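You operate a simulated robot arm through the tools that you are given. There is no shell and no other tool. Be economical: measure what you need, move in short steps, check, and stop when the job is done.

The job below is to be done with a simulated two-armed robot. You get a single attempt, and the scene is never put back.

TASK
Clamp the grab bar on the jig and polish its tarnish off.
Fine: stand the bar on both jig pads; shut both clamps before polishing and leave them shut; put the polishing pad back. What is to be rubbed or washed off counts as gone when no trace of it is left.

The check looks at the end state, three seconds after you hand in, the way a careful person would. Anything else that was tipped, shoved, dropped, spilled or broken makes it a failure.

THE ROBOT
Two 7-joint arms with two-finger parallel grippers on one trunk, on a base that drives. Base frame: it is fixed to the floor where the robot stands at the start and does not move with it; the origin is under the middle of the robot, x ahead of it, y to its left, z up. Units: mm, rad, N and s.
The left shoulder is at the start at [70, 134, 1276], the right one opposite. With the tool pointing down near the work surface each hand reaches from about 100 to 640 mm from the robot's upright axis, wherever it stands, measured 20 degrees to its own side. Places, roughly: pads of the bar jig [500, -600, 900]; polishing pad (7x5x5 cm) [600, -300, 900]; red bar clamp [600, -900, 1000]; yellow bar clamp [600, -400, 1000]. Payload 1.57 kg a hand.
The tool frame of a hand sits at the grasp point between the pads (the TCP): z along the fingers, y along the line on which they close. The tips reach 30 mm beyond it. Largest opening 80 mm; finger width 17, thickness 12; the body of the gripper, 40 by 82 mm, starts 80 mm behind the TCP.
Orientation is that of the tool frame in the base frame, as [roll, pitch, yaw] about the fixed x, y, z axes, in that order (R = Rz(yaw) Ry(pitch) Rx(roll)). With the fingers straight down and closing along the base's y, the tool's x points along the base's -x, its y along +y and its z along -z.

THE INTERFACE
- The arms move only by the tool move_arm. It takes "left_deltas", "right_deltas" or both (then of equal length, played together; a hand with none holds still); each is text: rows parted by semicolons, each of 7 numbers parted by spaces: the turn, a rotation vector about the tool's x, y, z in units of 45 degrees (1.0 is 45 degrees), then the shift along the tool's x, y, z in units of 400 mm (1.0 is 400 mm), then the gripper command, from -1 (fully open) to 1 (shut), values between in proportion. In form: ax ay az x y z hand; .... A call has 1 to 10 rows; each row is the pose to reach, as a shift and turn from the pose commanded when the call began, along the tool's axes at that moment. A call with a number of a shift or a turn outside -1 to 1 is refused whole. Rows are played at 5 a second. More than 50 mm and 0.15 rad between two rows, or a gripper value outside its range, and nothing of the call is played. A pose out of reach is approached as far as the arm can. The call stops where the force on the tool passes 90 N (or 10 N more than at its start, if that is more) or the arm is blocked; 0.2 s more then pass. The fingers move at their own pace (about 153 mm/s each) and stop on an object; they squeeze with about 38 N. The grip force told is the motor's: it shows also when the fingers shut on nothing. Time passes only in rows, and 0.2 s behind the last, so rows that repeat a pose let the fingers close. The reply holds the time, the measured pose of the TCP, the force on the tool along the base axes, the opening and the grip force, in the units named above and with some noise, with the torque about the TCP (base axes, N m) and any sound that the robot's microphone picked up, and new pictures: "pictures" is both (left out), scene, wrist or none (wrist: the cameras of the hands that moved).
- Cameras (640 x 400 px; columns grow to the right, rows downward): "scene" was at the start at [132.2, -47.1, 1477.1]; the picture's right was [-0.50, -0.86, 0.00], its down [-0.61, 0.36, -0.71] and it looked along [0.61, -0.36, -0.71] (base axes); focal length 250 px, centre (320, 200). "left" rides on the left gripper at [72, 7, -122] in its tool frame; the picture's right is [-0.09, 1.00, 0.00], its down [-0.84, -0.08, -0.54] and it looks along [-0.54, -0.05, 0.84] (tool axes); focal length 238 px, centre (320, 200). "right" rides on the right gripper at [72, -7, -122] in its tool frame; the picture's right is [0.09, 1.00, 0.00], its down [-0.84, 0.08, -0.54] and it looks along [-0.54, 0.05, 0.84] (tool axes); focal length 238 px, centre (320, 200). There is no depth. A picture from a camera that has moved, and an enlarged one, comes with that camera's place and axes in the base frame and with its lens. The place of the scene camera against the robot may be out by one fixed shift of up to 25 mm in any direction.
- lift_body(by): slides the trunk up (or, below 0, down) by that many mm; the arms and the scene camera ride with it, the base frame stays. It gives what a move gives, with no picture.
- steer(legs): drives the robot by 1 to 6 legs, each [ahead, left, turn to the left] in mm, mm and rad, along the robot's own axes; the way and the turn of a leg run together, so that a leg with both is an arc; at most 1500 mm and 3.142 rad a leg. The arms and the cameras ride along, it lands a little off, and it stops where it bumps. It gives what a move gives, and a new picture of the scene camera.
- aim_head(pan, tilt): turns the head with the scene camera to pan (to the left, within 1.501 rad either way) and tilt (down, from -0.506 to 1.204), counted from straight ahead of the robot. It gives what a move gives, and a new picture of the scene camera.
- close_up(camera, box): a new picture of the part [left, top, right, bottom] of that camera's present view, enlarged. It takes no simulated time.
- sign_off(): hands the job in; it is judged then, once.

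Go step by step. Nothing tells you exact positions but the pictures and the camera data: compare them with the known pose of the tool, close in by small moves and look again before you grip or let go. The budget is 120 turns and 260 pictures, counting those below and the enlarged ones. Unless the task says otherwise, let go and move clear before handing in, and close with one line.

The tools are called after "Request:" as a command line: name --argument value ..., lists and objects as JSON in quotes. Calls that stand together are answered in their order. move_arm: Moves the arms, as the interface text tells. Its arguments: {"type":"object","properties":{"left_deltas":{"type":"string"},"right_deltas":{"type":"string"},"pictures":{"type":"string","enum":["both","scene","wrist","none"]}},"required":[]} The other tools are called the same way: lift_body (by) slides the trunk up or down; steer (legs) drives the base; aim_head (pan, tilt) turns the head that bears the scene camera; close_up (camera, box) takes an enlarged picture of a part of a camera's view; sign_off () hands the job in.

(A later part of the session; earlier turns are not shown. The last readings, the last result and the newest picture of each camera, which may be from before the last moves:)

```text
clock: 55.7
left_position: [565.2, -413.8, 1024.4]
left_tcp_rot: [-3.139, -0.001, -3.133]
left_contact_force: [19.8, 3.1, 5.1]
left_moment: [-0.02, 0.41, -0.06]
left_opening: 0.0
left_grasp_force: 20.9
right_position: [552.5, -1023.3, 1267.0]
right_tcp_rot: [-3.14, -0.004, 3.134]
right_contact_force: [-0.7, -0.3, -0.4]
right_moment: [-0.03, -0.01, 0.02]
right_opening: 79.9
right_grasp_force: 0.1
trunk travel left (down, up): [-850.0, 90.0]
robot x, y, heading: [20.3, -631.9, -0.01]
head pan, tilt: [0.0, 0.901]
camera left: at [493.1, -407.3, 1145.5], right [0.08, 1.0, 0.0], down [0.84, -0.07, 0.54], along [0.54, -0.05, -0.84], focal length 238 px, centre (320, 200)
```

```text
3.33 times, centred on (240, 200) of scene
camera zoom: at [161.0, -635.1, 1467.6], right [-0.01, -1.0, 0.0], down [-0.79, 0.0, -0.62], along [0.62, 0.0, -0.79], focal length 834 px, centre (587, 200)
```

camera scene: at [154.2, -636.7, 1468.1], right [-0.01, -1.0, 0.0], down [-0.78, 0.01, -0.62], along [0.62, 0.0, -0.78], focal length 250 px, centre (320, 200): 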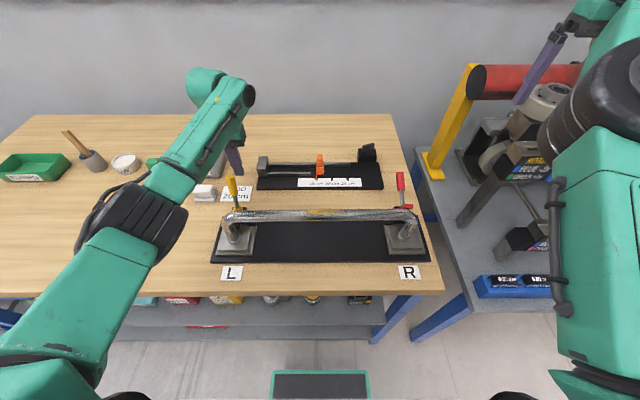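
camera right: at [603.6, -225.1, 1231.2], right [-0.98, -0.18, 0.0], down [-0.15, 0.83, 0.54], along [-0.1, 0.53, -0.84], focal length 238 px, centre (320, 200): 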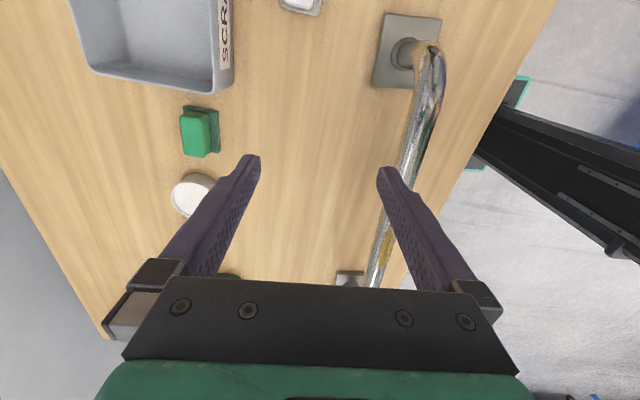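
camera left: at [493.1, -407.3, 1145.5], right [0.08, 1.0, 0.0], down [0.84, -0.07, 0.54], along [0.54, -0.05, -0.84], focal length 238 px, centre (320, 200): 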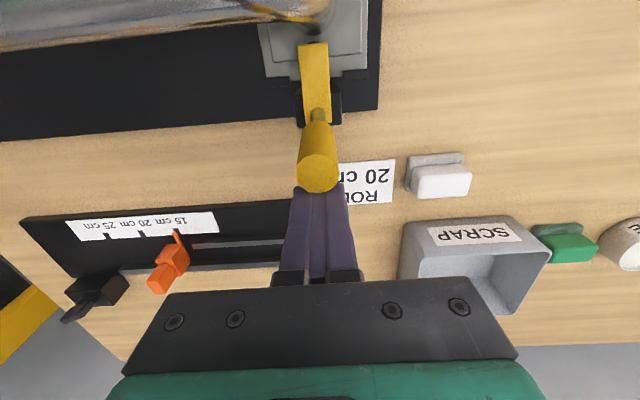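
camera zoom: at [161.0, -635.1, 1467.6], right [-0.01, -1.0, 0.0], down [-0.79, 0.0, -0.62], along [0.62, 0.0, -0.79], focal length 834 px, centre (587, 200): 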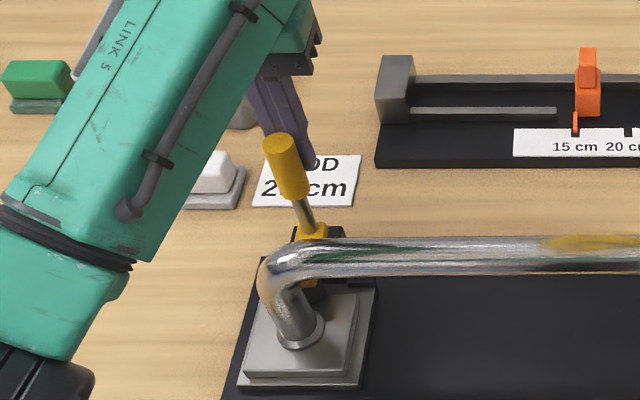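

The handle is following. I'll push further.

Request:
move_arm --left_deltas "0 0 0 0.025 0.0 0 1;0 0 0 0.05 0.0 0 1;0 0 0 0.075 0.0 0 1;0 0 0 0.1 0.0 0 1;0 0 0 0.1 0.0 0 1" --pictures "wrist"

Request:
close_up --camera "scene" --box '[200, 140, 280, 260]'

Request:
close_up --camera "right" --box '[500, 0, 640, 150]'

```text
clock: 56.4
left_position: [564.2, -413.8, 1024.2]
left_tcp_rot: [-3.129, 0.037, -3.126]
left_contact_force: [52.7, -0.6, -19.7]
left_moment: [-0.01, 0.76, -0.11]
left_opening: 0.0
left_grasp_force: 21.5
right_position: [564.9, -1023.9, 1261.1]
right_tcp_rot: [-3.137, -0.014, 3.13]
right_contact_force: [0.2, 0.1, -0.4]
right_moment: [-0.01, -0.01, -0.01]
right_opening: 79.8
right_grasp_force: 0.1
trunk travel left (down, up): [-850.0, 90.0]
robot x, y, heading: [21.6, -630.2, -0.009]
head pan, tilt: [0.0, 0.901]
stopped in row 3 (left hand): the force on the tool passed its limit (the readings are from after the stop); the commanded pose is now the measured one
camera left: at [488.0, -406.8, 1143.2], right [0.08, 1.0, -0.01], down [0.82, -0.06, 0.57], along [0.57, -0.05, -0.82], focal length 238 px, centre (320, 200)
```

left: 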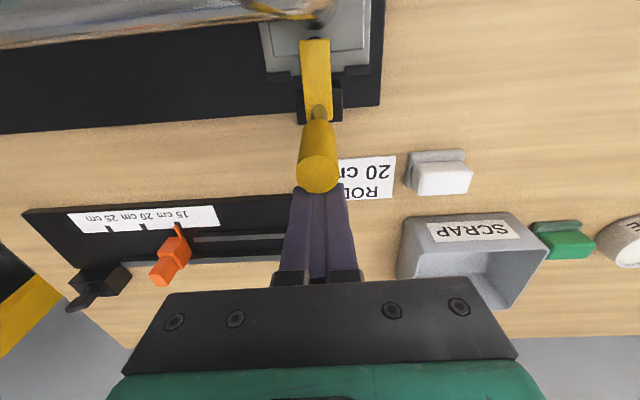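

```text
3.33 times, centred on (240, 200) of scene
camera zoom: at [178.4, -632.9, 1464.8], right [-0.01, -1.0, 0.0], down [-0.79, 0.01, -0.61], along [0.61, -0.01, -0.79], focal length 834 px, centre (587, 200)
```

zoom: 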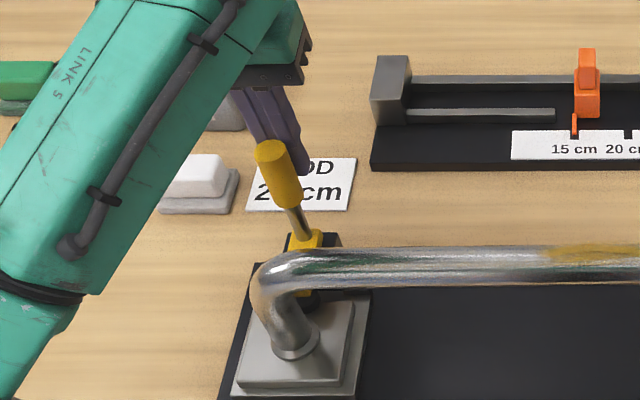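

```text
2.67 times, centred on (570, 75) of right
camera zoom: at [496.2, -1029.4, 1384.3], right [-0.08, 1.0, 0.0], down [0.85, 0.07, 0.53], along [0.53, 0.04, -0.85], focal length 636 px, centre (-347, 533)
```

zoom: 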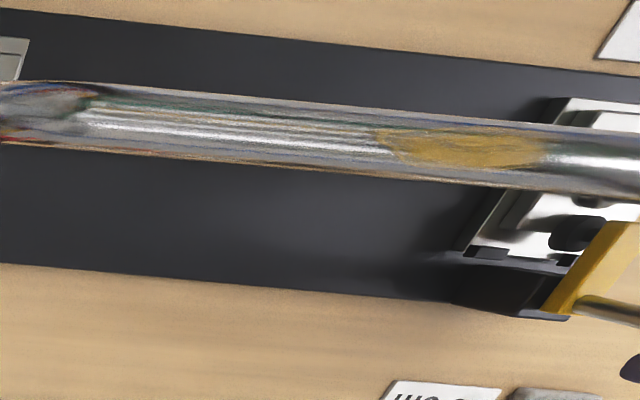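

The push ended against a hard stop at over 50 N, with the nose apparently down on the flange. I'll back away and check that the handle stays.

Request:
move_arm --left_deltas "0 -0.047 0 -0.06 0 0 1;0 -0.047 0 -0.08 0 -0.1 1;0 -0.047 0 -0.08 0 -0.22 1;0 -0.047 0 0.02 0 -0.25 1;0 -0.047 0 0.12 0 -0.25 1"

Request:
close_up --camera "scene" --box '[200, 140, 280, 260]'

Request:
close_up --camera "left" --box '[260, 20, 400, 200]'

Request:
close_up --camera "right" --box '[540, 0, 640, 130]'

```text
clock: 57.6
left_position: [489.9, -416.2, 1131.7]
left_tcp_rot: [-3.134, 0.078, -3.128]
left_contact_force: [-0.7, 0.0, 0.0]
left_moment: [0.02, -0.04, -0.02]
left_opening: 0.1
left_grasp_force: 21.2
right_position: [546.3, -1024.2, 1271.3]
right_tcp_rot: [-3.141, 0.001, 3.136]
right_contact_force: [0.3, 0.3, -0.1]
right_moment: [0.0, -0.01, 0.01]
right_opening: 80.1
right_grasp_force: 0.0
trunk travel left (down, up): [-850.0, 90.0]
robot x, y, heading: [17.3, -626.1, -0.007]
head pan, tilt: [0.0, 0.901]
camera scene: at [153.5, -635.0, 1468.3], right [-0.01, -1.0, 0.0], down [-0.78, 0.01, -0.62], along [0.62, -0.01, -0.78], focal length 250 px, centre (320, 200)
camera left: at [408.7, -408.9, 1245.9], right [0.08, 1.0, 0.0], down [0.79, -0.06, 0.61], along [0.6, -0.05, -0.8], focal length 238 px, centre (320, 200)
```

scene: 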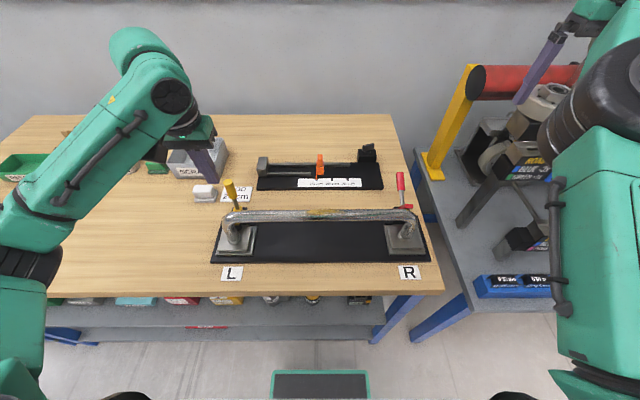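
left: 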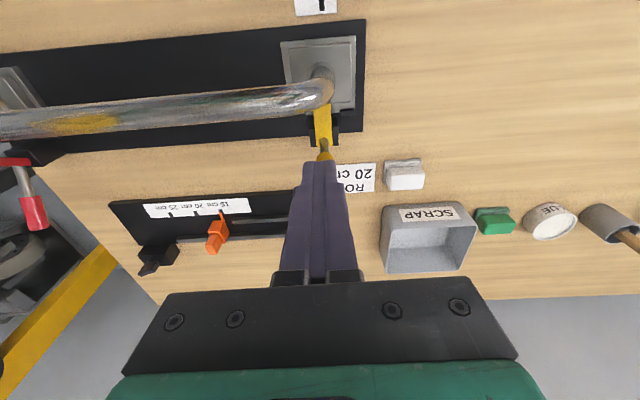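

```text
3.33 times, centred on (240, 200) of scene
camera zoom: at [153.5, -635.0, 1468.3], right [-0.01, -1.0, 0.0], down [-0.78, 0.01, -0.62], along [0.62, -0.01, -0.78], focal length 834 px, centre (587, 200)
```

zoom: 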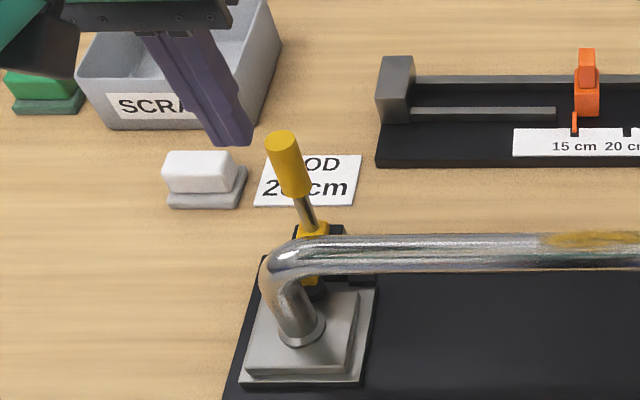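

```text
2.22 times, centred on (330, 110) of left
camera zoom: at [408.7, -408.9, 1245.9], right [0.08, 1.0, 0.0], down [0.79, -0.06, 0.61], along [0.6, -0.05, -0.8], focal length 530 px, centre (298, 400)
```

zoom: 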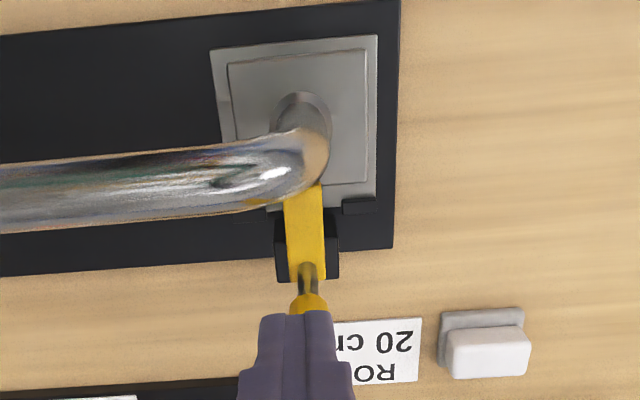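

```text
3.08 times, centred on (590, 65) of right
camera zoom: at [473.8, -1030.5, 1392.8], right [-0.08, 1.0, 0.0], down [0.84, 0.07, 0.54], along [0.54, 0.04, -0.84], focal length 733 px, centre (-511, 615)
```

zoom: 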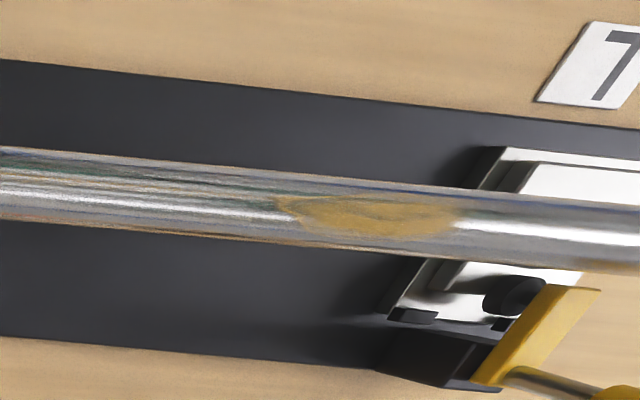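

The yellow clamp's arm is now horizontal, with its nose on the flange at z≈920, so it's shut. Next I'll level the left hand, shift the base a little to the right, and use the right hand on the red clamp.

Request:
move_arm --left_deltas "0 0.05 0 0 0 -0.06 1;0 0.1 0 0 0 -0.12 1" --pictures "none"

Request:
steer --legs '[[10, -110, 0]]'

Request:
close_up --camera "right" --box '[280, 0, 640, 230]'

```text
clock: 58.2
left_position: [487.5, -416.3, 1181.9]
left_tcp_rot: [-3.135, 0.002, -3.127]
left_contact_force: [0.9, 0.5, 0.7]
left_moment: [0.01, 0.02, -0.01]
left_opening: 0.0
left_grasp_force: 21.1
right_position: [547.8, -1026.5, 1269.9]
right_tcp_rot: [3.14, 0.002, 3.134]
right_contact_force: [0.2, -0.4, 0.2]
right_moment: [0.0, -0.04, -0.02]
right_opening: 80.0
right_grasp_force: 0.1
trunk travel left (down, up): [-850.0, 90.0]
robot x, y, heading: [16.3, -628.2, -0.006]
head pan, tilt: [0.0, 0.901]
```

```text
clock: 59.4
left_position: [499.0, -523.5, 1181.0]
left_tcp_rot: [-3.132, -0.002, -3.126]
left_contact_force: [0.9, 0.0, 0.0]
left_moment: [0.01, 0.01, -0.02]
left_opening: 0.0
left_grasp_force: 21.2
right_position: [557.7, -1130.3, 1270.4]
right_tcp_rot: [-3.139, 0.001, 3.136]
right_contact_force: [0.1, 0.5, -0.1]
right_moment: [-0.04, 0.02, -0.03]
right_opening: 80.0
right_grasp_force: 0.0
trunk travel left (down, up): [-850.0, 90.0]
robot x, y, heading: [25.2, -734.5, -0.009]
head pan, tilt: [0.0, 0.901]
camera scene: at [164.3, -741.4, 1468.2], right [-0.01, -1.0, 0.0], down [-0.78, 0.0, -0.62], along [0.62, -0.01, -0.78], focal length 250 px, centre (320, 200)
```

scene: 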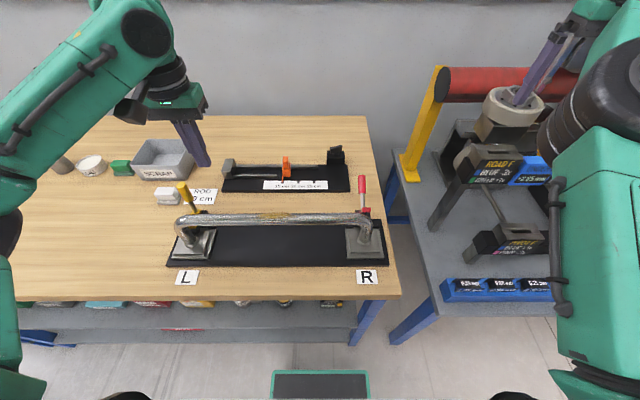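

```text
1.74 times, centred on (460, 115) of right
camera zoom: at [485.1, -1136.5, 1393.4], right [-0.09, 1.0, 0.0], down [0.84, 0.07, 0.54], along [0.54, 0.04, -0.84], focal length 414 px, centre (76, 348)
```

zoom: 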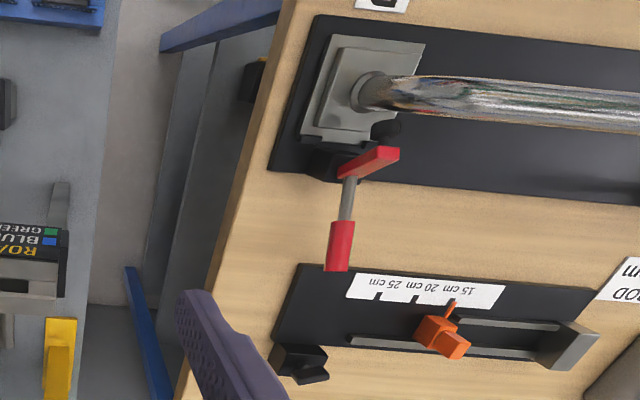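

The red handle end is near [623,-853,987]. I'll bring the right hand, fingers shut, behind and above it.

Request:
move_arm --right_deltas "0 0 0 -0.03 0.1 0.02 1;0 0 0 -0.06 0.2 0.08 1;0 0 0 -0.1 0.3 0.14 1;0 0 0 -0.14 0.4 0.22 1;0 0 0 -0.18 0.5 0.3 1;0 0 0 -0.2 0.6 0.36 1;0 0 0 -0.23 0.692 0.42 1;0 0 0 -0.23 0.692 0.42 1"

```text
refused: row 4 steps farther than a row can; nothing moved
```

Request:
move_arm --right_deltas "0 0 0 -0.03 0.08 0.05 1;0 0 0 -0.06 0.16 0.1 1;0 0 0 -0.09 0.24 0.15 1;0 0 0 -0.12 0.32 0.2 1;0 0 0 -0.15 0.4 0.25 1;0 0 0 -0.18 0.48 0.3 1;0 0 0 -0.2 0.56 0.35 1;0 0 0 -0.22 0.64 0.4 1;0 0 0 -0.23 0.692 0.42 1;0 0 0 -0.23 0.692 0.42 1"

```text
clock: 61.6
left_position: [498.5, -525.2, 1181.0]
left_tcp_rot: [-3.136, -0.002, -3.126]
left_contact_force: [-0.4, 0.5, -0.2]
left_moment: [0.0, 0.0, 0.0]
left_opening: 0.0
left_grasp_force: 21.1
right_position: [633.8, -864.8, 1104.8]
right_tcp_rot: [3.141, -0.002, 3.135]
right_contact_force: [-0.3, -0.6, 0.1]
right_moment: [0.0, -0.02, -0.04]
right_opening: 0.0
right_grasp_force: 21.9
right hand out of reach, approached as far as the arm can: row 8, 9, 10
trunk travel left (down, up): [-850.0, 90.0]
robot x, y, heading: [24.2, -736.8, -0.006]
head pan, tilt: [0.0, 0.901]
camera scene: at [165.0, -746.6, 1468.1], right [-0.01, -1.0, 0.0], down [-0.78, 0.01, -0.62], along [0.62, 0.0, -0.78], focal length 250 px, centre (320, 200)
camera right: at [562.0, -871.4, 1226.6], right [-0.09, 1.0, 0.0], down [0.84, 0.07, 0.54], along [0.54, 0.05, -0.84], focal length 238 px, centre (320, 200)
```

scene: 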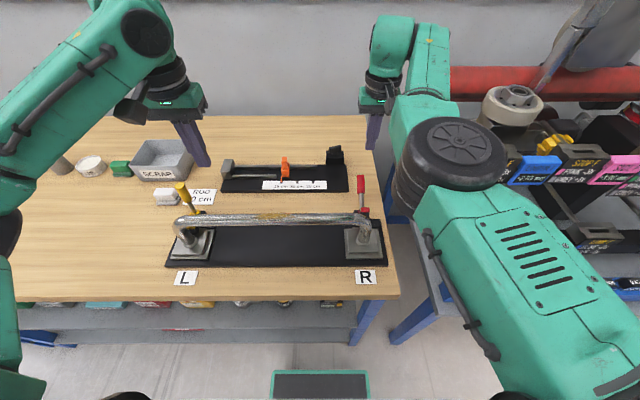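
right: 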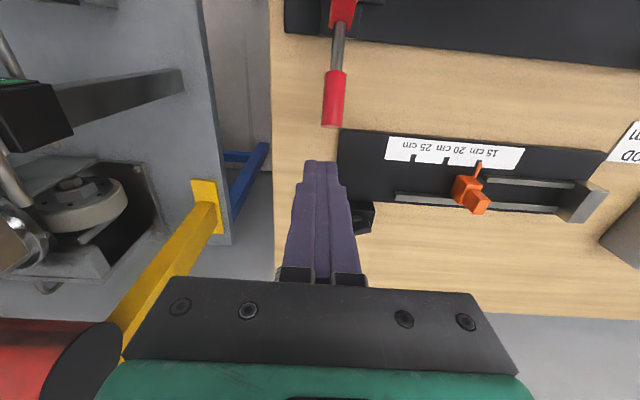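

The right hand is slightly short, so I'll nudge the base 14 mm forward and 12 mm left, then lower behind the handle.

Request:
steer --legs '[[14, 12, 0]]'

Request:
move_arm --right_deltas "0 0 0 0 0 0.1 1;0 0 0 0 0 0.2 1;0 0 0 0 0 0.295 1;0 0 0 0 0 0.295 1"

```text
clock: 62.4
left_position: [509.6, -516.3, 1183.4]
left_tcp_rot: [-3.139, 0.001, -3.125]
left_contact_force: [-0.7, -0.6, -0.6]
left_moment: [0.04, -0.07, -0.01]
left_opening: 0.0
left_grasp_force: 21.3
right_position: [645.1, -855.6, 1106.9]
right_tcp_rot: [3.14, 0.002, 3.138]
right_contact_force: [-0.3, -0.6, 0.1]
right_moment: [0.04, -0.02, -0.01]
right_opening: 0.0
right_grasp_force: 20.9
trunk travel left (down, up): [-850.0, 90.0]
robot x, y, heading: [43.8, -726.3, -0.004]
head pan, tilt: [0.0, 0.901]
camera scene: at [174.6, -737.6, 1468.5], right [-0.01, -1.0, 0.0], down [-0.78, 0.01, -0.62], along [0.62, 0.0, -0.78], focal length 250 px, centre (320, 200)
```

scene: 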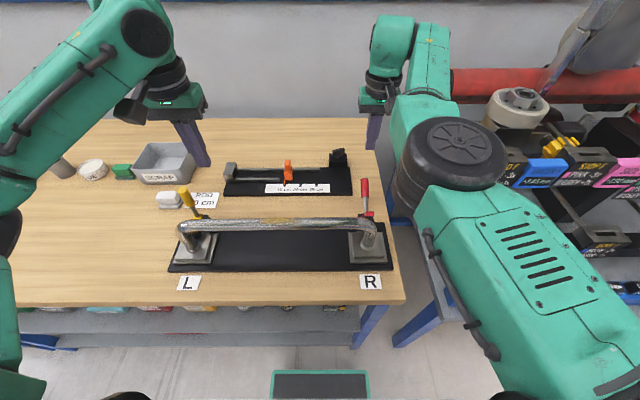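

```text
clock: 63.4
left_position: [518.1, -512.9, 1179.7]
left_tcp_rot: [-3.136, -0.005, -3.125]
left_contact_force: [-0.3, -0.2, 0.5]
left_moment: [-0.01, -0.04, 0.04]
left_opening: 0.0
left_grasp_force: 21.3
right_position: [654.0, -853.2, 987.1]
right_tcp_rot: [-3.139, 0.002, 3.135]
right_contact_force: [28.0, 2.3, 5.4]
right_moment: [-0.32, -0.37, 0.0]
right_opening: 0.1
right_grasp_force: 21.0
trunk travel left (down, up): [-850.0, 90.0]
robot x, y, heading: [41.0, -727.3, -0.004]
head pan, tilt: [0.0, 0.901]
camera scene: at [185.7, -732.7, 1467.5], right [-0.01, -1.0, 0.0], down [-0.79, 0.0, -0.62], along [0.62, 0.0, -0.79], focal length 250 px, centre (320, 200)
camera right: at [581.2, -859.7, 1108.5], right [-0.09, 1.0, 0.0], down [0.84, 0.07, 0.54], along [0.54, 0.04, -0.84], focal length 238 px, centre (320, 200)
```

scene: 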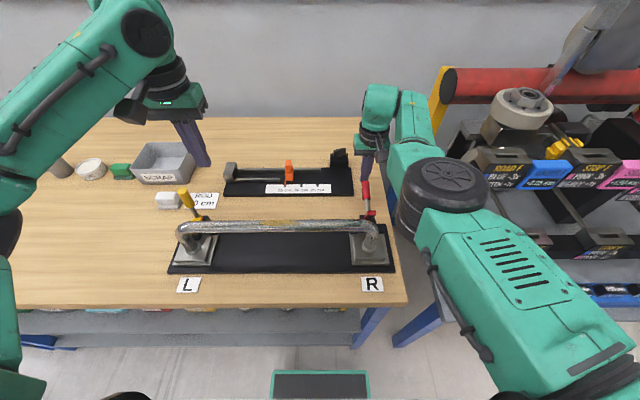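
right: 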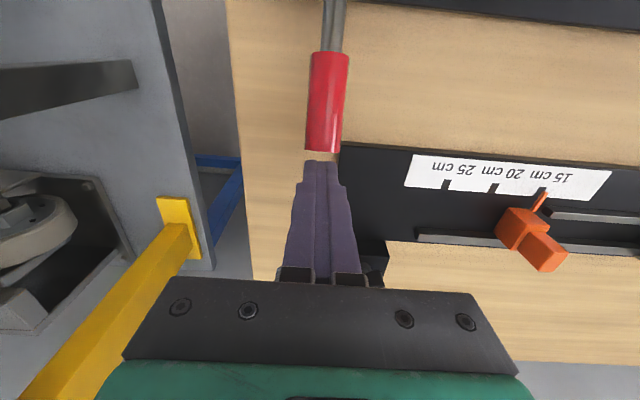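

The fingers are right behind the red handle and already touching it. I'll push toward the robot in small steps.

Request:
move_arm --right_deltas "0 0 0 0.015 0 -0.02 1;0 0 0 0.03 0 -0.04 1;0 0 0 0.05 0 -0.05 1;0 0 0 0.05 0 -0.05 1" --pictures "wrist"

Request:
close_up --camera "scene" --box '[330, 140, 410, 280]'

```text
clock: 64.4
left_position: [515.0, -512.7, 1180.8]
left_tcp_rot: [-3.135, -0.002, -3.126]
left_contact_force: [0.3, -0.4, 0.3]
left_moment: [-0.02, -0.02, 0.01]
left_opening: 0.0
left_grasp_force: 21.4
right_position: [628.3, -852.9, 1008.7]
right_tcp_rot: [-3.136, 0.006, 3.134]
right_contact_force: [20.5, -1.7, 19.6]
right_moment: [-0.05, 0.31, 0.07]
right_opening: 0.0
right_grasp_force: 21.1
trunk travel left (down, up): [-850.0, 90.0]
robot x, y, heading: [41.0, -725.5, -0.002]
head pan, tilt: [0.0, 0.901]
camera right: at [556.4, -859.2, 1131.0], right [-0.09, 1.0, 0.0], down [0.83, 0.07, 0.55], along [0.54, 0.04, -0.84], focal length 238 px, centre (320, 200)
```

right: 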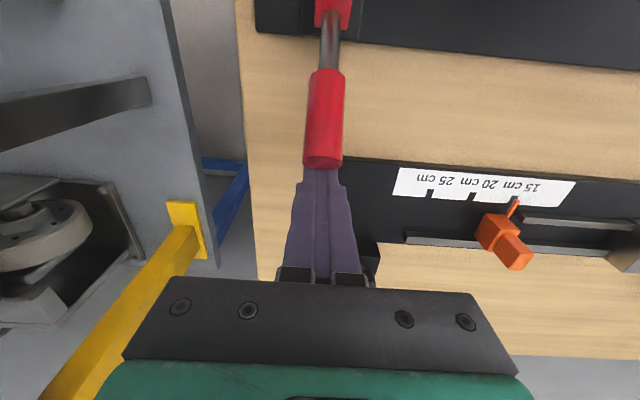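

```text
2.86 times, centred on (370, 210) of scene
camera zoom: at [180.8, -732.9, 1468.1], right [-0.01, -1.0, 0.0], down [-0.78, 0.01, -0.62], along [0.62, 0.0, -0.78], focal length 715 px, centre (177, 171)
```

zoom: 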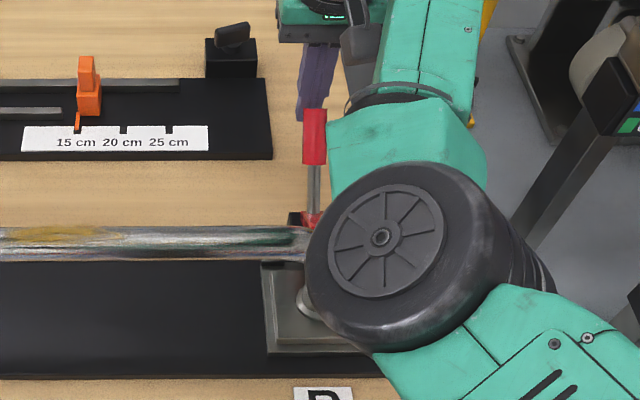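

The red handle is rising. I'll keep pushing and watch the right elbow over the bar.

Request:
move_arm --right_deltas "0 0 0 0.03 0 -0.01 1;0 0 0 0.06 0 -0.025 1;0 0 0 0.09 0 -0.035 1;0 0 0 0.12 0 -0.035 1;0 0 0 0.12 0 -0.035 1"

```text
clock: 65.6
left_position: [513.5, -512.9, 1181.5]
left_tcp_rot: [-3.134, -0.003, -3.128]
left_contact_force: [-0.5, -0.3, 0.2]
left_moment: [0.02, -0.02, 0.0]
left_opening: 0.2
left_grasp_force: 21.0
right_position: [580.6, -858.9, 1024.8]
right_tcp_rot: [-3.133, 0.009, 3.124]
right_contact_force: [2.0, 0.0, 1.3]
right_moment: [0.03, 0.04, -0.02]
right_opening: 0.0
right_grasp_force: 21.4
trunk travel left (down, up): [-850.0, 90.0]
robot x, y, heading: [43.7, -726.9, -0.006]
head pan, tilt: [0.0, 0.901]
camera scene: at [178.7, -733.4, 1468.1], right [-0.01, -1.0, 0.0], down [-0.78, 0.01, -0.62], along [0.62, 0.0, -0.78], focal length 250 px, centre (320, 200)
camera right: at [507.9, -863.8, 1146.5], right [-0.08, 1.0, -0.01], down [0.83, 0.07, 0.55], along [0.55, 0.03, -0.84], focal length 238 px, centre (320, 200)
```

scene: 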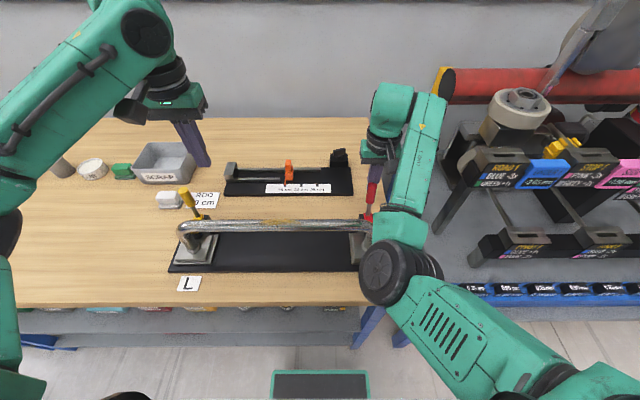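
right: 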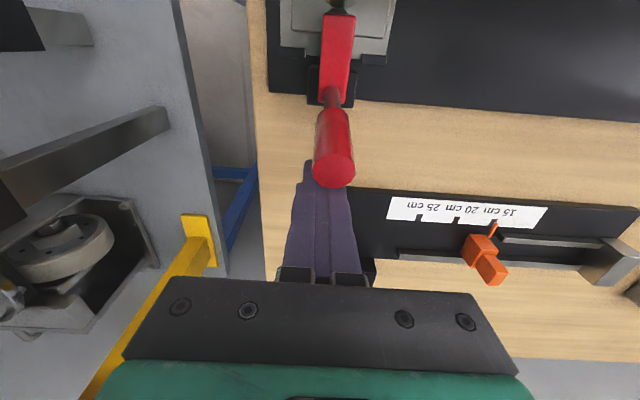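

Nearly there: the left hand ended at x 564 when its clamp shut. I'll correct the sideways offset and push the last bit.

Request:
move_arm --right_deltas "0 0 0 -0.01 0.015 0 1;0 0 0 0.015 0.016 0 1;0 0 0 0.035 0.016 0 1;0 0 0 0.055 0.016 0 1;0 0 0 0.07 0.016 0 1"

```text
clock: 66.8
left_position: [513.5, -512.7, 1180.1]
left_tcp_rot: [-3.136, -0.002, -3.125]
left_contact_force: [-0.4, 0.3, 0.4]
left_moment: [-0.03, 0.05, -0.01]
left_opening: 0.0
left_grasp_force: 21.6
right_position: [571.0, -862.5, 1019.1]
right_tcp_rot: [-3.126, 0.021, 3.11]
right_contact_force: [2.6, -0.1, 1.6]
right_moment: [-0.03, 0.02, -0.03]
right_opening: 0.0
right_grasp_force: 21.6
right hand out of reach, approached as far as the arm can: row 3, 4, 5
trunk travel left (down, up): [-850.0, 90.0]
robot x, y, heading: [39.7, -725.8, -0.009]
head pan, tilt: [0.0, 0.901]
camera scene: at [179.3, -733.4, 1468.1], right [-0.01, -1.0, 0.0], down [-0.78, 0.01, -0.62], along [0.62, 0.0, -0.78], focal length 250 px, centre (320, 200)
camera right: at [496.1, -864.6, 1139.8], right [-0.06, 1.0, -0.02], down [0.83, 0.06, 0.56], along [0.56, 0.02, -0.83], focal length 238 px, centre (320, 200)
```

scene: 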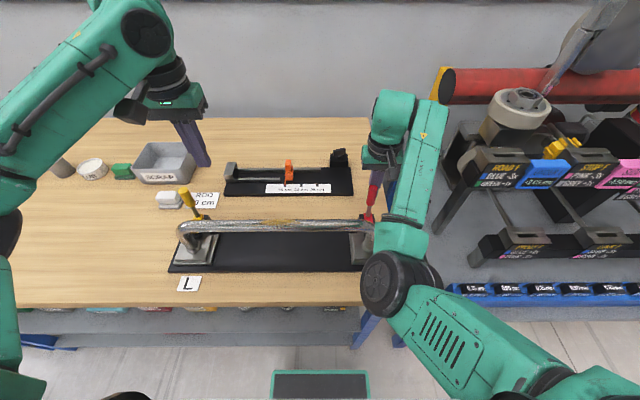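
right: 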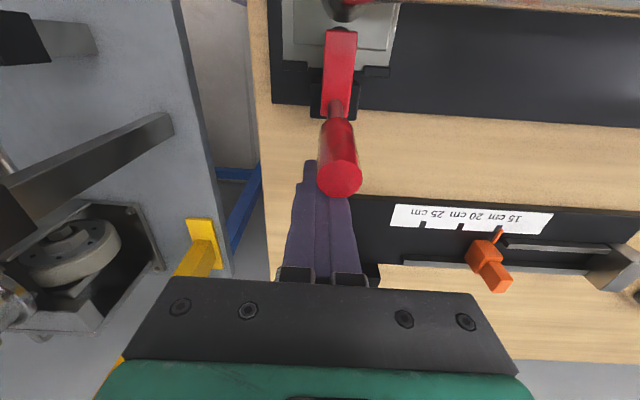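

The arm is at its inner limit, so I'll let the base do the pushing. First I'll step the hand back and recentre it behind the handle.

Request:
move_arm --right_deltas "0 0 0 -0.02 0 0 1;0 0 0 -0.045 0 0 1" --pictures "none"

Request:
steer --legs '[[0, 10, 0]]'

Request:
close_up --camera "right" --box '[240, 0, 420, 240]'

```text
clock: 67.4
left_position: [512.9, -514.0, 1180.8]
left_tcp_rot: [-3.134, -0.003, -3.126]
left_contact_force: [0.6, -0.3, -0.1]
left_moment: [-0.01, -0.01, 0.01]
left_opening: 0.0
left_grasp_force: 21.4
right_position: [582.4, -853.5, 1009.8]
right_tcp_rot: [-3.127, -0.002, 3.124]
right_contact_force: [-0.1, 0.1, 0.2]
right_moment: [0.02, -0.03, 0.02]
right_opening: 0.0
right_grasp_force: 21.5
trunk travel left (down, up): [-850.0, 90.0]
robot x, y, heading: [41.8, -727.7, -0.001]
head pan, tilt: [0.0, 0.901]
```

```text
clock: 68.2
left_position: [512.5, -506.1, 1181.8]
left_tcp_rot: [-3.137, -0.002, -3.125]
left_contact_force: [0.9, -0.5, 0.5]
left_moment: [0.02, 0.03, -0.01]
left_opening: 0.0
left_grasp_force: 21.0
right_position: [583.9, -846.3, 1012.2]
right_tcp_rot: [-3.135, 0.002, 3.121]
right_contact_force: [0.4, 0.0, 0.2]
right_moment: [0.03, 0.0, 0.02]
right_opening: 0.0
right_grasp_force: 20.8
trunk travel left (down, up): [-850.0, 90.0]
robot x, y, heading: [41.4, -715.0, -0.006]
head pan, tilt: [0.0, 0.901]
camera scene: at [179.0, -726.6, 1468.1], right [-0.01, -1.0, 0.0], down [-0.78, 0.01, -0.62], along [0.62, 0.0, -0.78], focal length 250 px, centre (320, 200)
```

scene: 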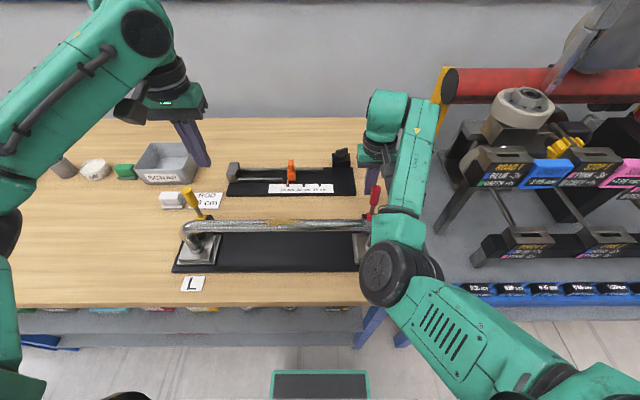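

```text
1.67 times, centred on (330, 120) of right
camera zoom: at [510.9, -850.7, 1132.9], right [-0.07, 1.0, -0.01], down [0.84, 0.07, 0.54], along [0.54, 0.03, -0.84], focal length 397 px, centre (303, 333)
```

zoom: 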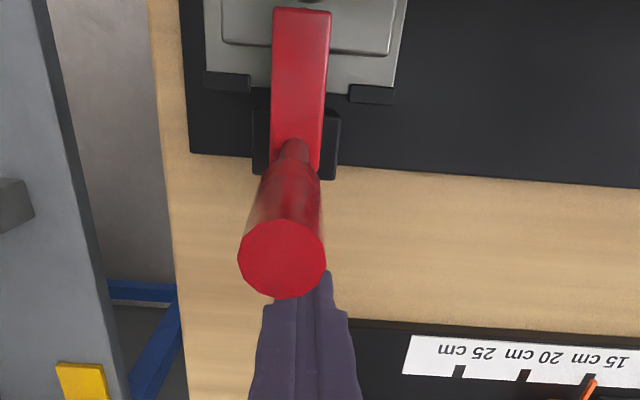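

The hand is now about 6 mm too far left, so I'll shift it back and then pull the base back in small steps.

Request:
move_arm --right_deltas "0 0 0 0 -0.016 -0.015 1;0 0 0 0 -0.016 -0.015 1" --pictures "none"

Request:
steer --legs '[[-18, 0, 0]]'

Request:
close_up --camera "right" --box '[240, 0, 420, 240]'

```text
clock: 68.8
left_position: [513.5, -504.9, 1181.3]
left_tcp_rot: [-3.134, -0.003, -3.125]
left_contact_force: [0.2, 0.0, 0.8]
left_moment: [-0.01, 0.0, 0.01]
left_opening: 0.2
left_grasp_force: 21.2
right_position: [584.2, -858.2, 1016.2]
right_tcp_rot: [-3.123, 0.0, 3.113]
right_contact_force: [0.1, 1.1, 0.8]
right_moment: [-0.02, -0.01, 0.0]
right_opening: 0.0
right_grasp_force: 21.8
trunk travel left (down, up): [-850.0, 90.0]
robot x, y, heading: [42.0, -716.4, -0.003]
head pan, tilt: [0.0, 0.901]
```

```text
clock: 69.5
left_position: [495.8, -503.7, 1180.7]
left_tcp_rot: [-3.135, -0.002, -3.127]
left_contact_force: [0.1, 1.4, -0.1]
left_moment: [0.01, -0.03, 0.02]
left_opening: 0.0
left_grasp_force: 20.8
right_position: [566.5, -857.1, 1017.8]
right_tcp_rot: [-3.127, 0.002, 3.114]
right_contact_force: [-0.5, 0.4, -0.1]
right_moment: [-0.01, -0.03, -0.02]
right_opening: 0.0
right_grasp_force: 21.3
trunk travel left (down, up): [-850.0, 90.0]
robot x, y, heading: [23.6, -715.8, -0.004]
head pan, tilt: [0.0, 0.901]
camera scene: at [161.7, -723.3, 1468.1], right [-0.01, -1.0, 0.0], down [-0.78, 0.01, -0.62], along [0.62, 0.0, -0.78], focal length 250 px, centre (320, 200)
```

scene: 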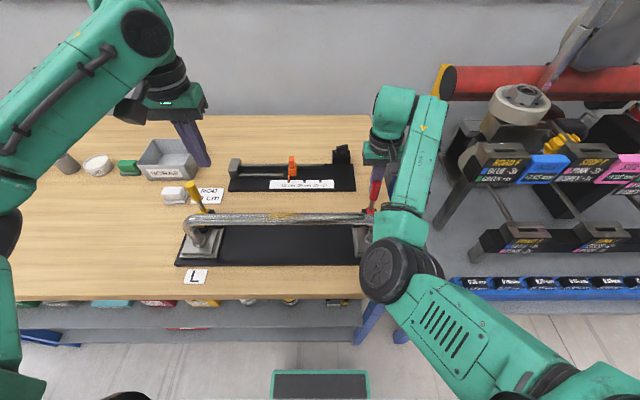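

```text
1.67 times, centred on (330, 120) of right
camera zoom: at [493.8, -859.9, 1139.8], right [-0.06, 1.0, -0.02], down [0.84, 0.06, 0.54], along [0.54, 0.02, -0.84], focal length 397 px, centre (303, 333)
```

zoom: 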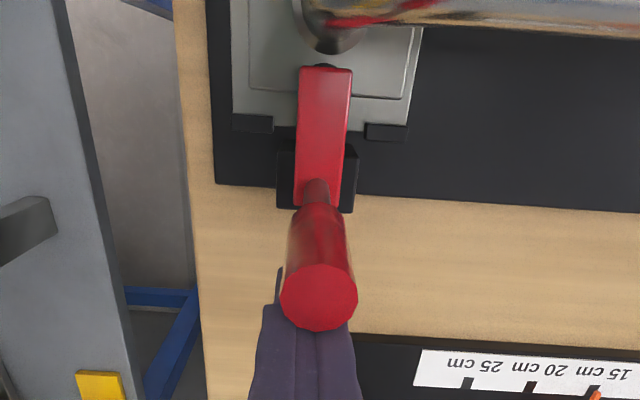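

The red arm looks nearly horizontal. I'll pull back slightly more and check for the hard stop.

Request:
steer --legs '[[-10, 3, 0]]'

Request:
close_up --camera "right" --box '[240, 0, 420, 240]'

```text
clock: 70.3
left_position: [492.7, -502.9, 1179.0]
left_tcp_rot: [-3.138, -0.008, -3.127]
left_contact_force: [-0.8, -1.2, -0.9]
left_moment: [0.03, 0.01, -0.04]
left_opening: 0.0
left_grasp_force: 20.6
right_position: [564.3, -857.7, 1017.1]
right_tcp_rot: [-3.125, 0.009, 3.11]
right_contact_force: [34.9, -10.4, 19.1]
right_moment: [0.32, 1.1, -0.03]
right_opening: 0.0
right_grasp_force: 21.0
trunk travel left (down, up): [-850.0, 90.0]
robot x, y, heading: [11.5, -716.1, -0.008]
head pan, tilt: [0.0, 0.901]
camera scene: at [160.0, -722.7, 1467.5], right [-0.01, -1.0, 0.0], down [-0.79, 0.01, -0.62], along [0.62, 0.0, -0.79], focal length 250 px, centre (320, 200)
```

scene: 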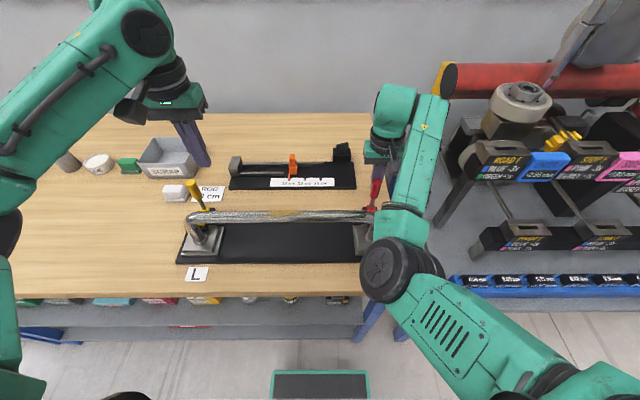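

```text
1.67 times, centred on (330, 120) of right
camera zoom: at [491.2, -860.1, 1138.5], right [-0.06, 1.0, -0.02], down [0.83, 0.06, 0.55], along [0.55, 0.02, -0.84], focal length 397 px, centre (303, 333)
```

zoom: 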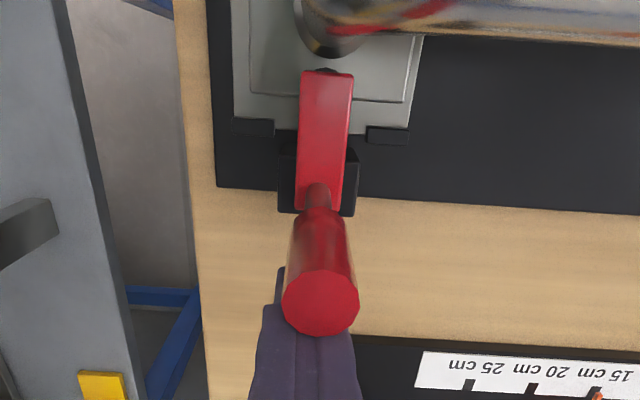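

It's a hard stop again at x 564, the same as the yellow clamp, so the red clamp is shut. I'll back away and raise the right hand.

Request:
steer --legs '[[28, 0, 0]]'

Request:
move_arm --right_deltas "0 0 0 -0.04 0 0 1;0 0 0 -0.08 0 -0.02 1;0 0 0 -0.08 -0.03 -0.12 1;0 0 0 -0.08 -0.06 -0.22 1;0 0 0 -0.05 -0.13 -0.3 1;0 0 0 0 -0.22 -0.36 1;0 0 0 0.04 -0.31 -0.42 1;0 0 0 0.08 -0.4 -0.48 1;0 0 0 0.1 -0.48 -0.54 1;0 0 0 0.1 -0.55 -0.6 1"

Request:
close_up --camera "scene" --box '[160, 160, 400, 300]'

```text
clock: 71.1
left_position: [508.6, -501.3, 1184.3]
left_tcp_rot: [-3.134, 0.005, -3.127]
left_contact_force: [-0.6, 1.0, 0.3]
left_moment: [-0.02, -0.05, -0.01]
left_opening: 0.2
left_grasp_force: 21.2
right_position: [581.3, -857.1, 1023.3]
right_tcp_rot: [-3.122, 0.019, 3.109]
right_contact_force: [-1.4, -0.5, 0.9]
right_moment: [0.02, -0.02, 0.0]
right_opening: 0.0
right_grasp_force: 21.8
trunk travel left (down, up): [-850.0, 90.0]
robot x, y, heading: [42.1, -715.8, -0.007]
head pan, tilt: [0.0, 0.901]
camera scene: at [172.4, -720.3, 1468.8], right [-0.01, -1.0, 0.0], down [-0.78, 0.01, -0.62], along [0.62, -0.01, -0.78], focal length 250 px, centre (320, 200)
```

scene: 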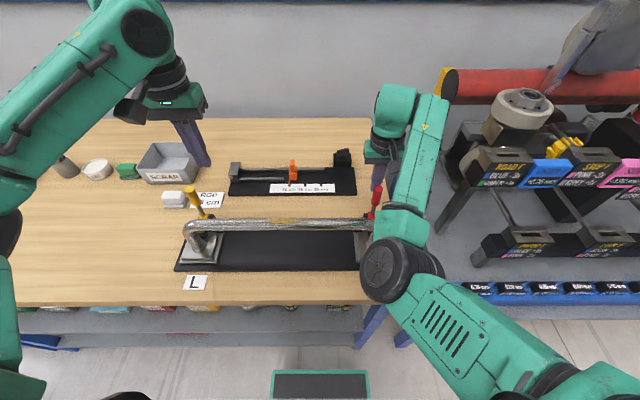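

```text
clock: 73.3
left_position: [512.4, -504.2, 1181.4]
left_tcp_rot: [-3.137, 0.001, -3.129]
left_contact_force: [-1.1, -0.2, -0.8]
left_moment: [-0.01, -0.01, 0.0]
left_opening: 0.0
left_grasp_force: 21.9
right_position: [534.5, -1071.9, 1262.6]
right_tcp_rot: [-3.123, 0.013, 3.107]
right_contact_force: [0.0, 0.2, 0.2]
right_moment: [0.01, -0.04, -0.04]
right_opening: 0.2
right_grasp_force: 20.7
right hand out of reach, approached as far as the arm can: row 5, 6, 7, 8
trunk travel left (down, up): [-850.0, 90.0]
robot x, y, heading: [36.9, -716.7, -0.005]
head pan, tilt: [0.0, 0.901]
camera scene: at [178.1, -723.1, 1468.2], right [-0.01, -1.0, 0.0], down [-0.78, 0.01, -0.62], along [0.62, 0.0, -0.78], focal length 250 px, centre (320, 200)
camera right: at [460.1, -1074.0, 1384.6], right [-0.06, 1.0, -0.02], down [0.83, 0.06, 0.55], along [0.55, 0.02, -0.83], focal length 238 px, centre (320, 200)
```

scene: 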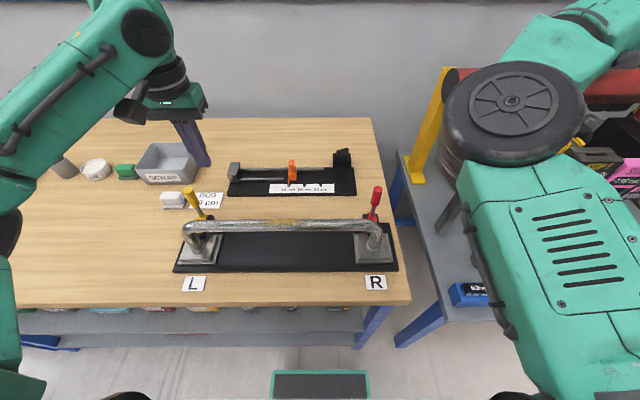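
right: 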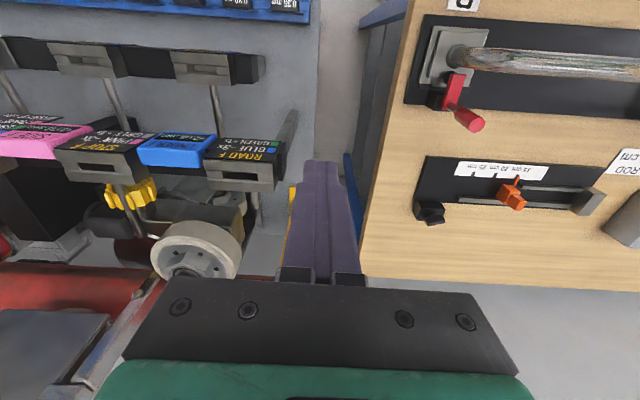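

```text
2.67 times, centred on (280, 230) of scene
camera zoom: at [178.1, -723.1, 1468.2], right [-0.01, -1.0, 0.0], down [-0.78, 0.01, -0.62], along [0.62, 0.0, -0.78], focal length 668 px, centre (427, 120)
```

zoom: 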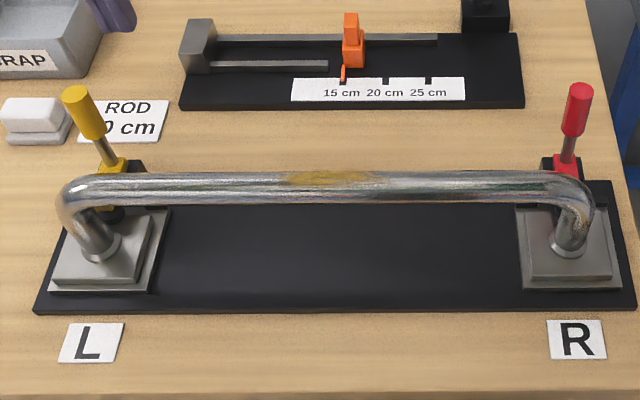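

Both clamps show shut and the bar stands on both pads. Now I'll drive left to look at the polishing pad from close by.

Request:
steer --legs '[[0, 190, 0]]'

Request:
move_arm --left_deltas "0 0 0 -0.07 0.03 0.05 -1;0 0 0 -0.14 0.06 0.1 -1;0 0 0 -0.2 0.09 0.15 -1;0 0 0 -0.25 0.09 0.18 -1"

Request:
close_up --camera "left" --box '[220, 40, 420, 240]'

```text
clock: 74.9
left_position: [514.2, -312.5, 1181.7]
left_tcp_rot: [-3.139, -0.003, -3.125]
left_contact_force: [1.2, -0.8, -0.7]
left_moment: [0.01, -0.05, 0.02]
left_opening: 0.1
left_grasp_force: 21.1
right_position: [536.5, -881.1, 1263.0]
right_tcp_rot: [-3.124, 0.014, 3.11]
right_contact_force: [-0.6, -0.7, -0.4]
right_moment: [0.02, -0.01, 0.02]
right_opening: 0.0
right_grasp_force: 21.5
trunk travel left (down, up): [-850.0, 90.0]
robot x, y, heading: [46.4, -523.6, -0.006]
head pan, tilt: [0.0, 0.901]
camera scene: at [180.6, -533.9, 1468.1], right [-0.01, -1.0, 0.0], down [-0.78, 0.01, -0.62], along [0.62, 0.0, -0.78], focal length 250 px, centre (320, 200)
```

scene: 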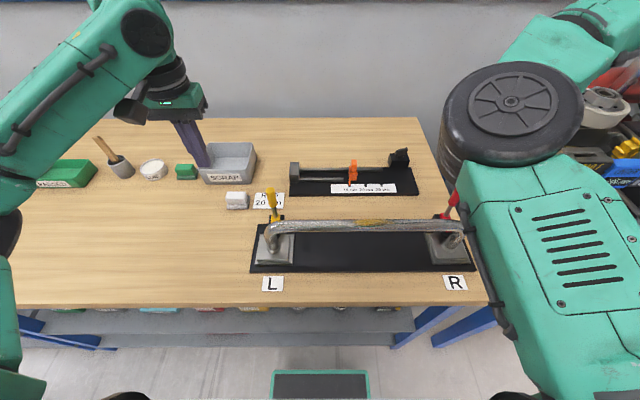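

```text
clock: 75.9
left_position: [615.5, -272.5, 1108.5]
left_tcp_rot: [-3.134, -0.001, -3.125]
left_contact_force: [-0.3, 0.1, -0.6]
left_moment: [0.0, 0.04, 0.0]
left_opening: 80.1
left_grasp_force: 0.1
right_position: [538.8, -878.8, 1262.5]
right_tcp_rot: [-3.122, 0.012, 3.109]
right_contact_force: [0.6, -0.5, -0.8]
right_moment: [0.06, 0.02, 0.02]
right_opening: 0.3
right_grasp_force: 21.3
trunk travel left (down, up): [-850.0, 90.0]
robot x, y, heading: [46.9, -520.0, -0.007]
head pan, tilt: [0.0, 0.901]
camera scene: at [182.0, -530.2, 1468.0], right [-0.01, -1.0, 0.0], down [-0.78, 0.01, -0.62], along [0.62, 0.0, -0.78], focal length 250 px, centre (320, 200)
camera left: at [542.8, -265.5, 1229.8], right [0.08, 1.0, -0.01], down [0.84, -0.06, 0.54], along [0.54, -0.05, -0.84], focal length 238 px, centre (320, 200)
```

scene: 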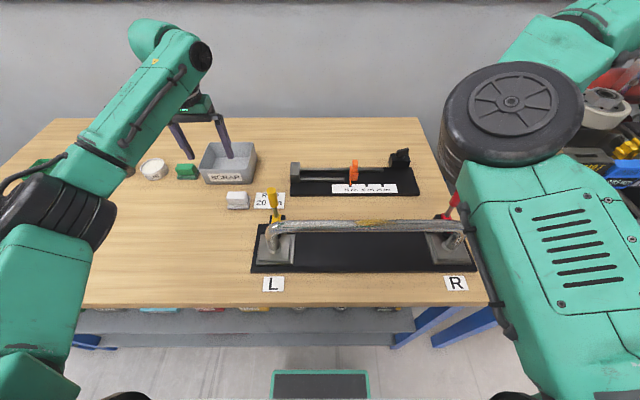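
left: 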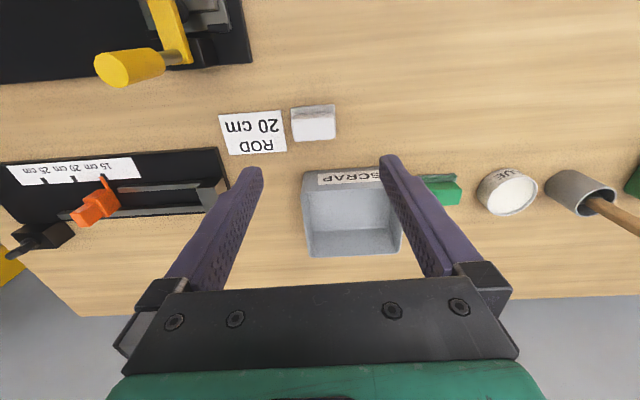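

```text
2.00 times, centred on (320, 140) of left
camera zoom: at [542.8, -265.5, 1229.8], right [0.08, 1.0, -0.01], down [0.84, -0.06, 0.54], along [0.54, -0.05, -0.84], focal length 477 px, centre (320, 320)
```

zoom: 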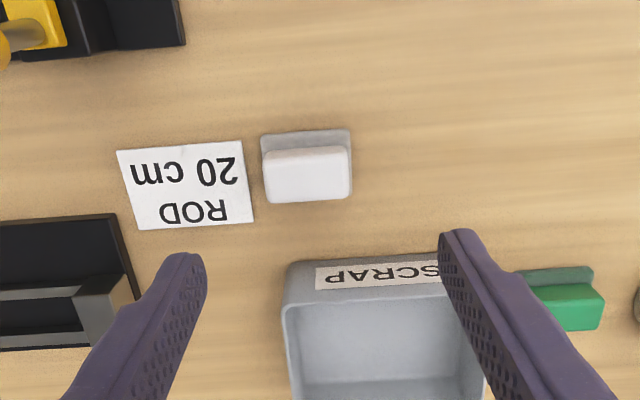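

The white polishing pad sits near [629,-283], a white block on a grey layer. I'll position the hand above it and come partway down.

Request:
move_arm --left_deltas "0 0 0 -0.015 -0.012 0.09 -1;0 0 0 -0.033 -0.027 0.18 -1;0 0 0 -0.033 -0.027 0.28 -1;0 0 0 -0.033 -0.027 0.28 -1"

Request:
close_up --camera "scene" --box '[190, 150, 290, 230]'

```text
clock: 76.9
left_position: [626.8, -285.7, 995.9]
left_tcp_rot: [-3.136, 0.001, -3.126]
left_contact_force: [0.2, 0.9, -0.9]
left_moment: [-0.01, 0.02, 0.03]
left_opening: 80.1
left_grasp_force: 0.0
right_position: [537.1, -877.6, 1264.0]
right_tcp_rot: [-3.122, 0.015, 3.108]
right_contact_force: [0.5, -0.8, -0.7]
right_moment: [0.04, -0.02, 0.01]
right_opening: 0.0
right_grasp_force: 21.3
trunk travel left (down, up): [-850.0, 90.0]
robot x, y, heading: [40.2, -521.2, -0.007]
head pan, tilt: [0.0, 0.901]
camera scene: at [179.9, -529.3, 1468.2], right [-0.01, -1.0, 0.0], down [-0.78, 0.0, -0.62], along [0.62, 0.0, -0.78], focal length 250 px, centre (320, 200)
camera left: at [555.5, -279.1, 1116.8], right [0.08, 1.0, -0.01], down [0.84, -0.06, 0.54], along [0.54, -0.05, -0.84], focal length 238 px, centre (320, 200)
```

scene: 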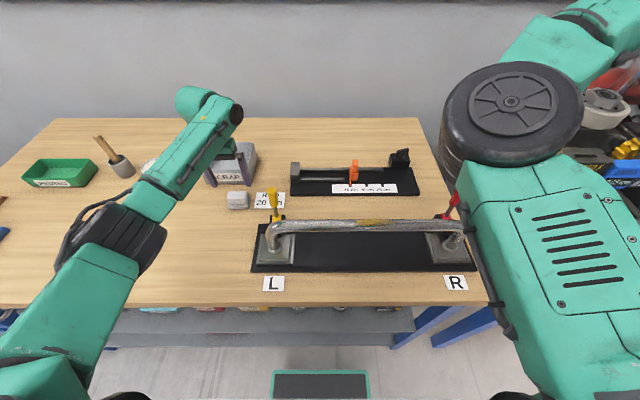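
left: 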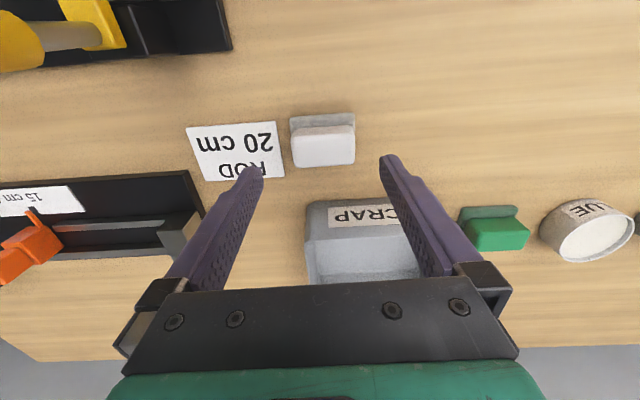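

```text
5.00 times, centred on (240, 190) of scene
camera zoom: at [179.9, -529.3, 1468.2], right [-0.01, -1.0, 0.0], down [-0.78, 0.0, -0.62], along [0.62, 0.0, -0.78], focal length 1252 px, centre (720, 250)
```

zoom: 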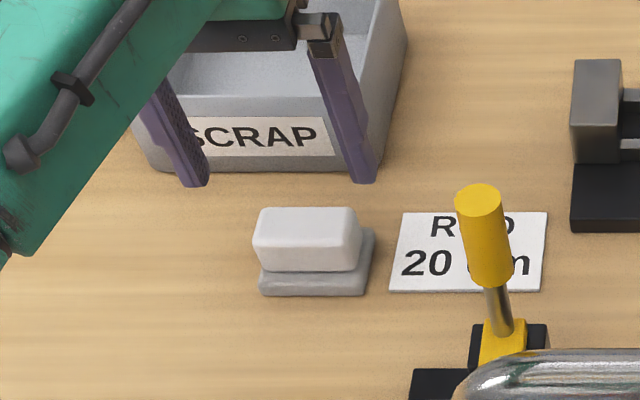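

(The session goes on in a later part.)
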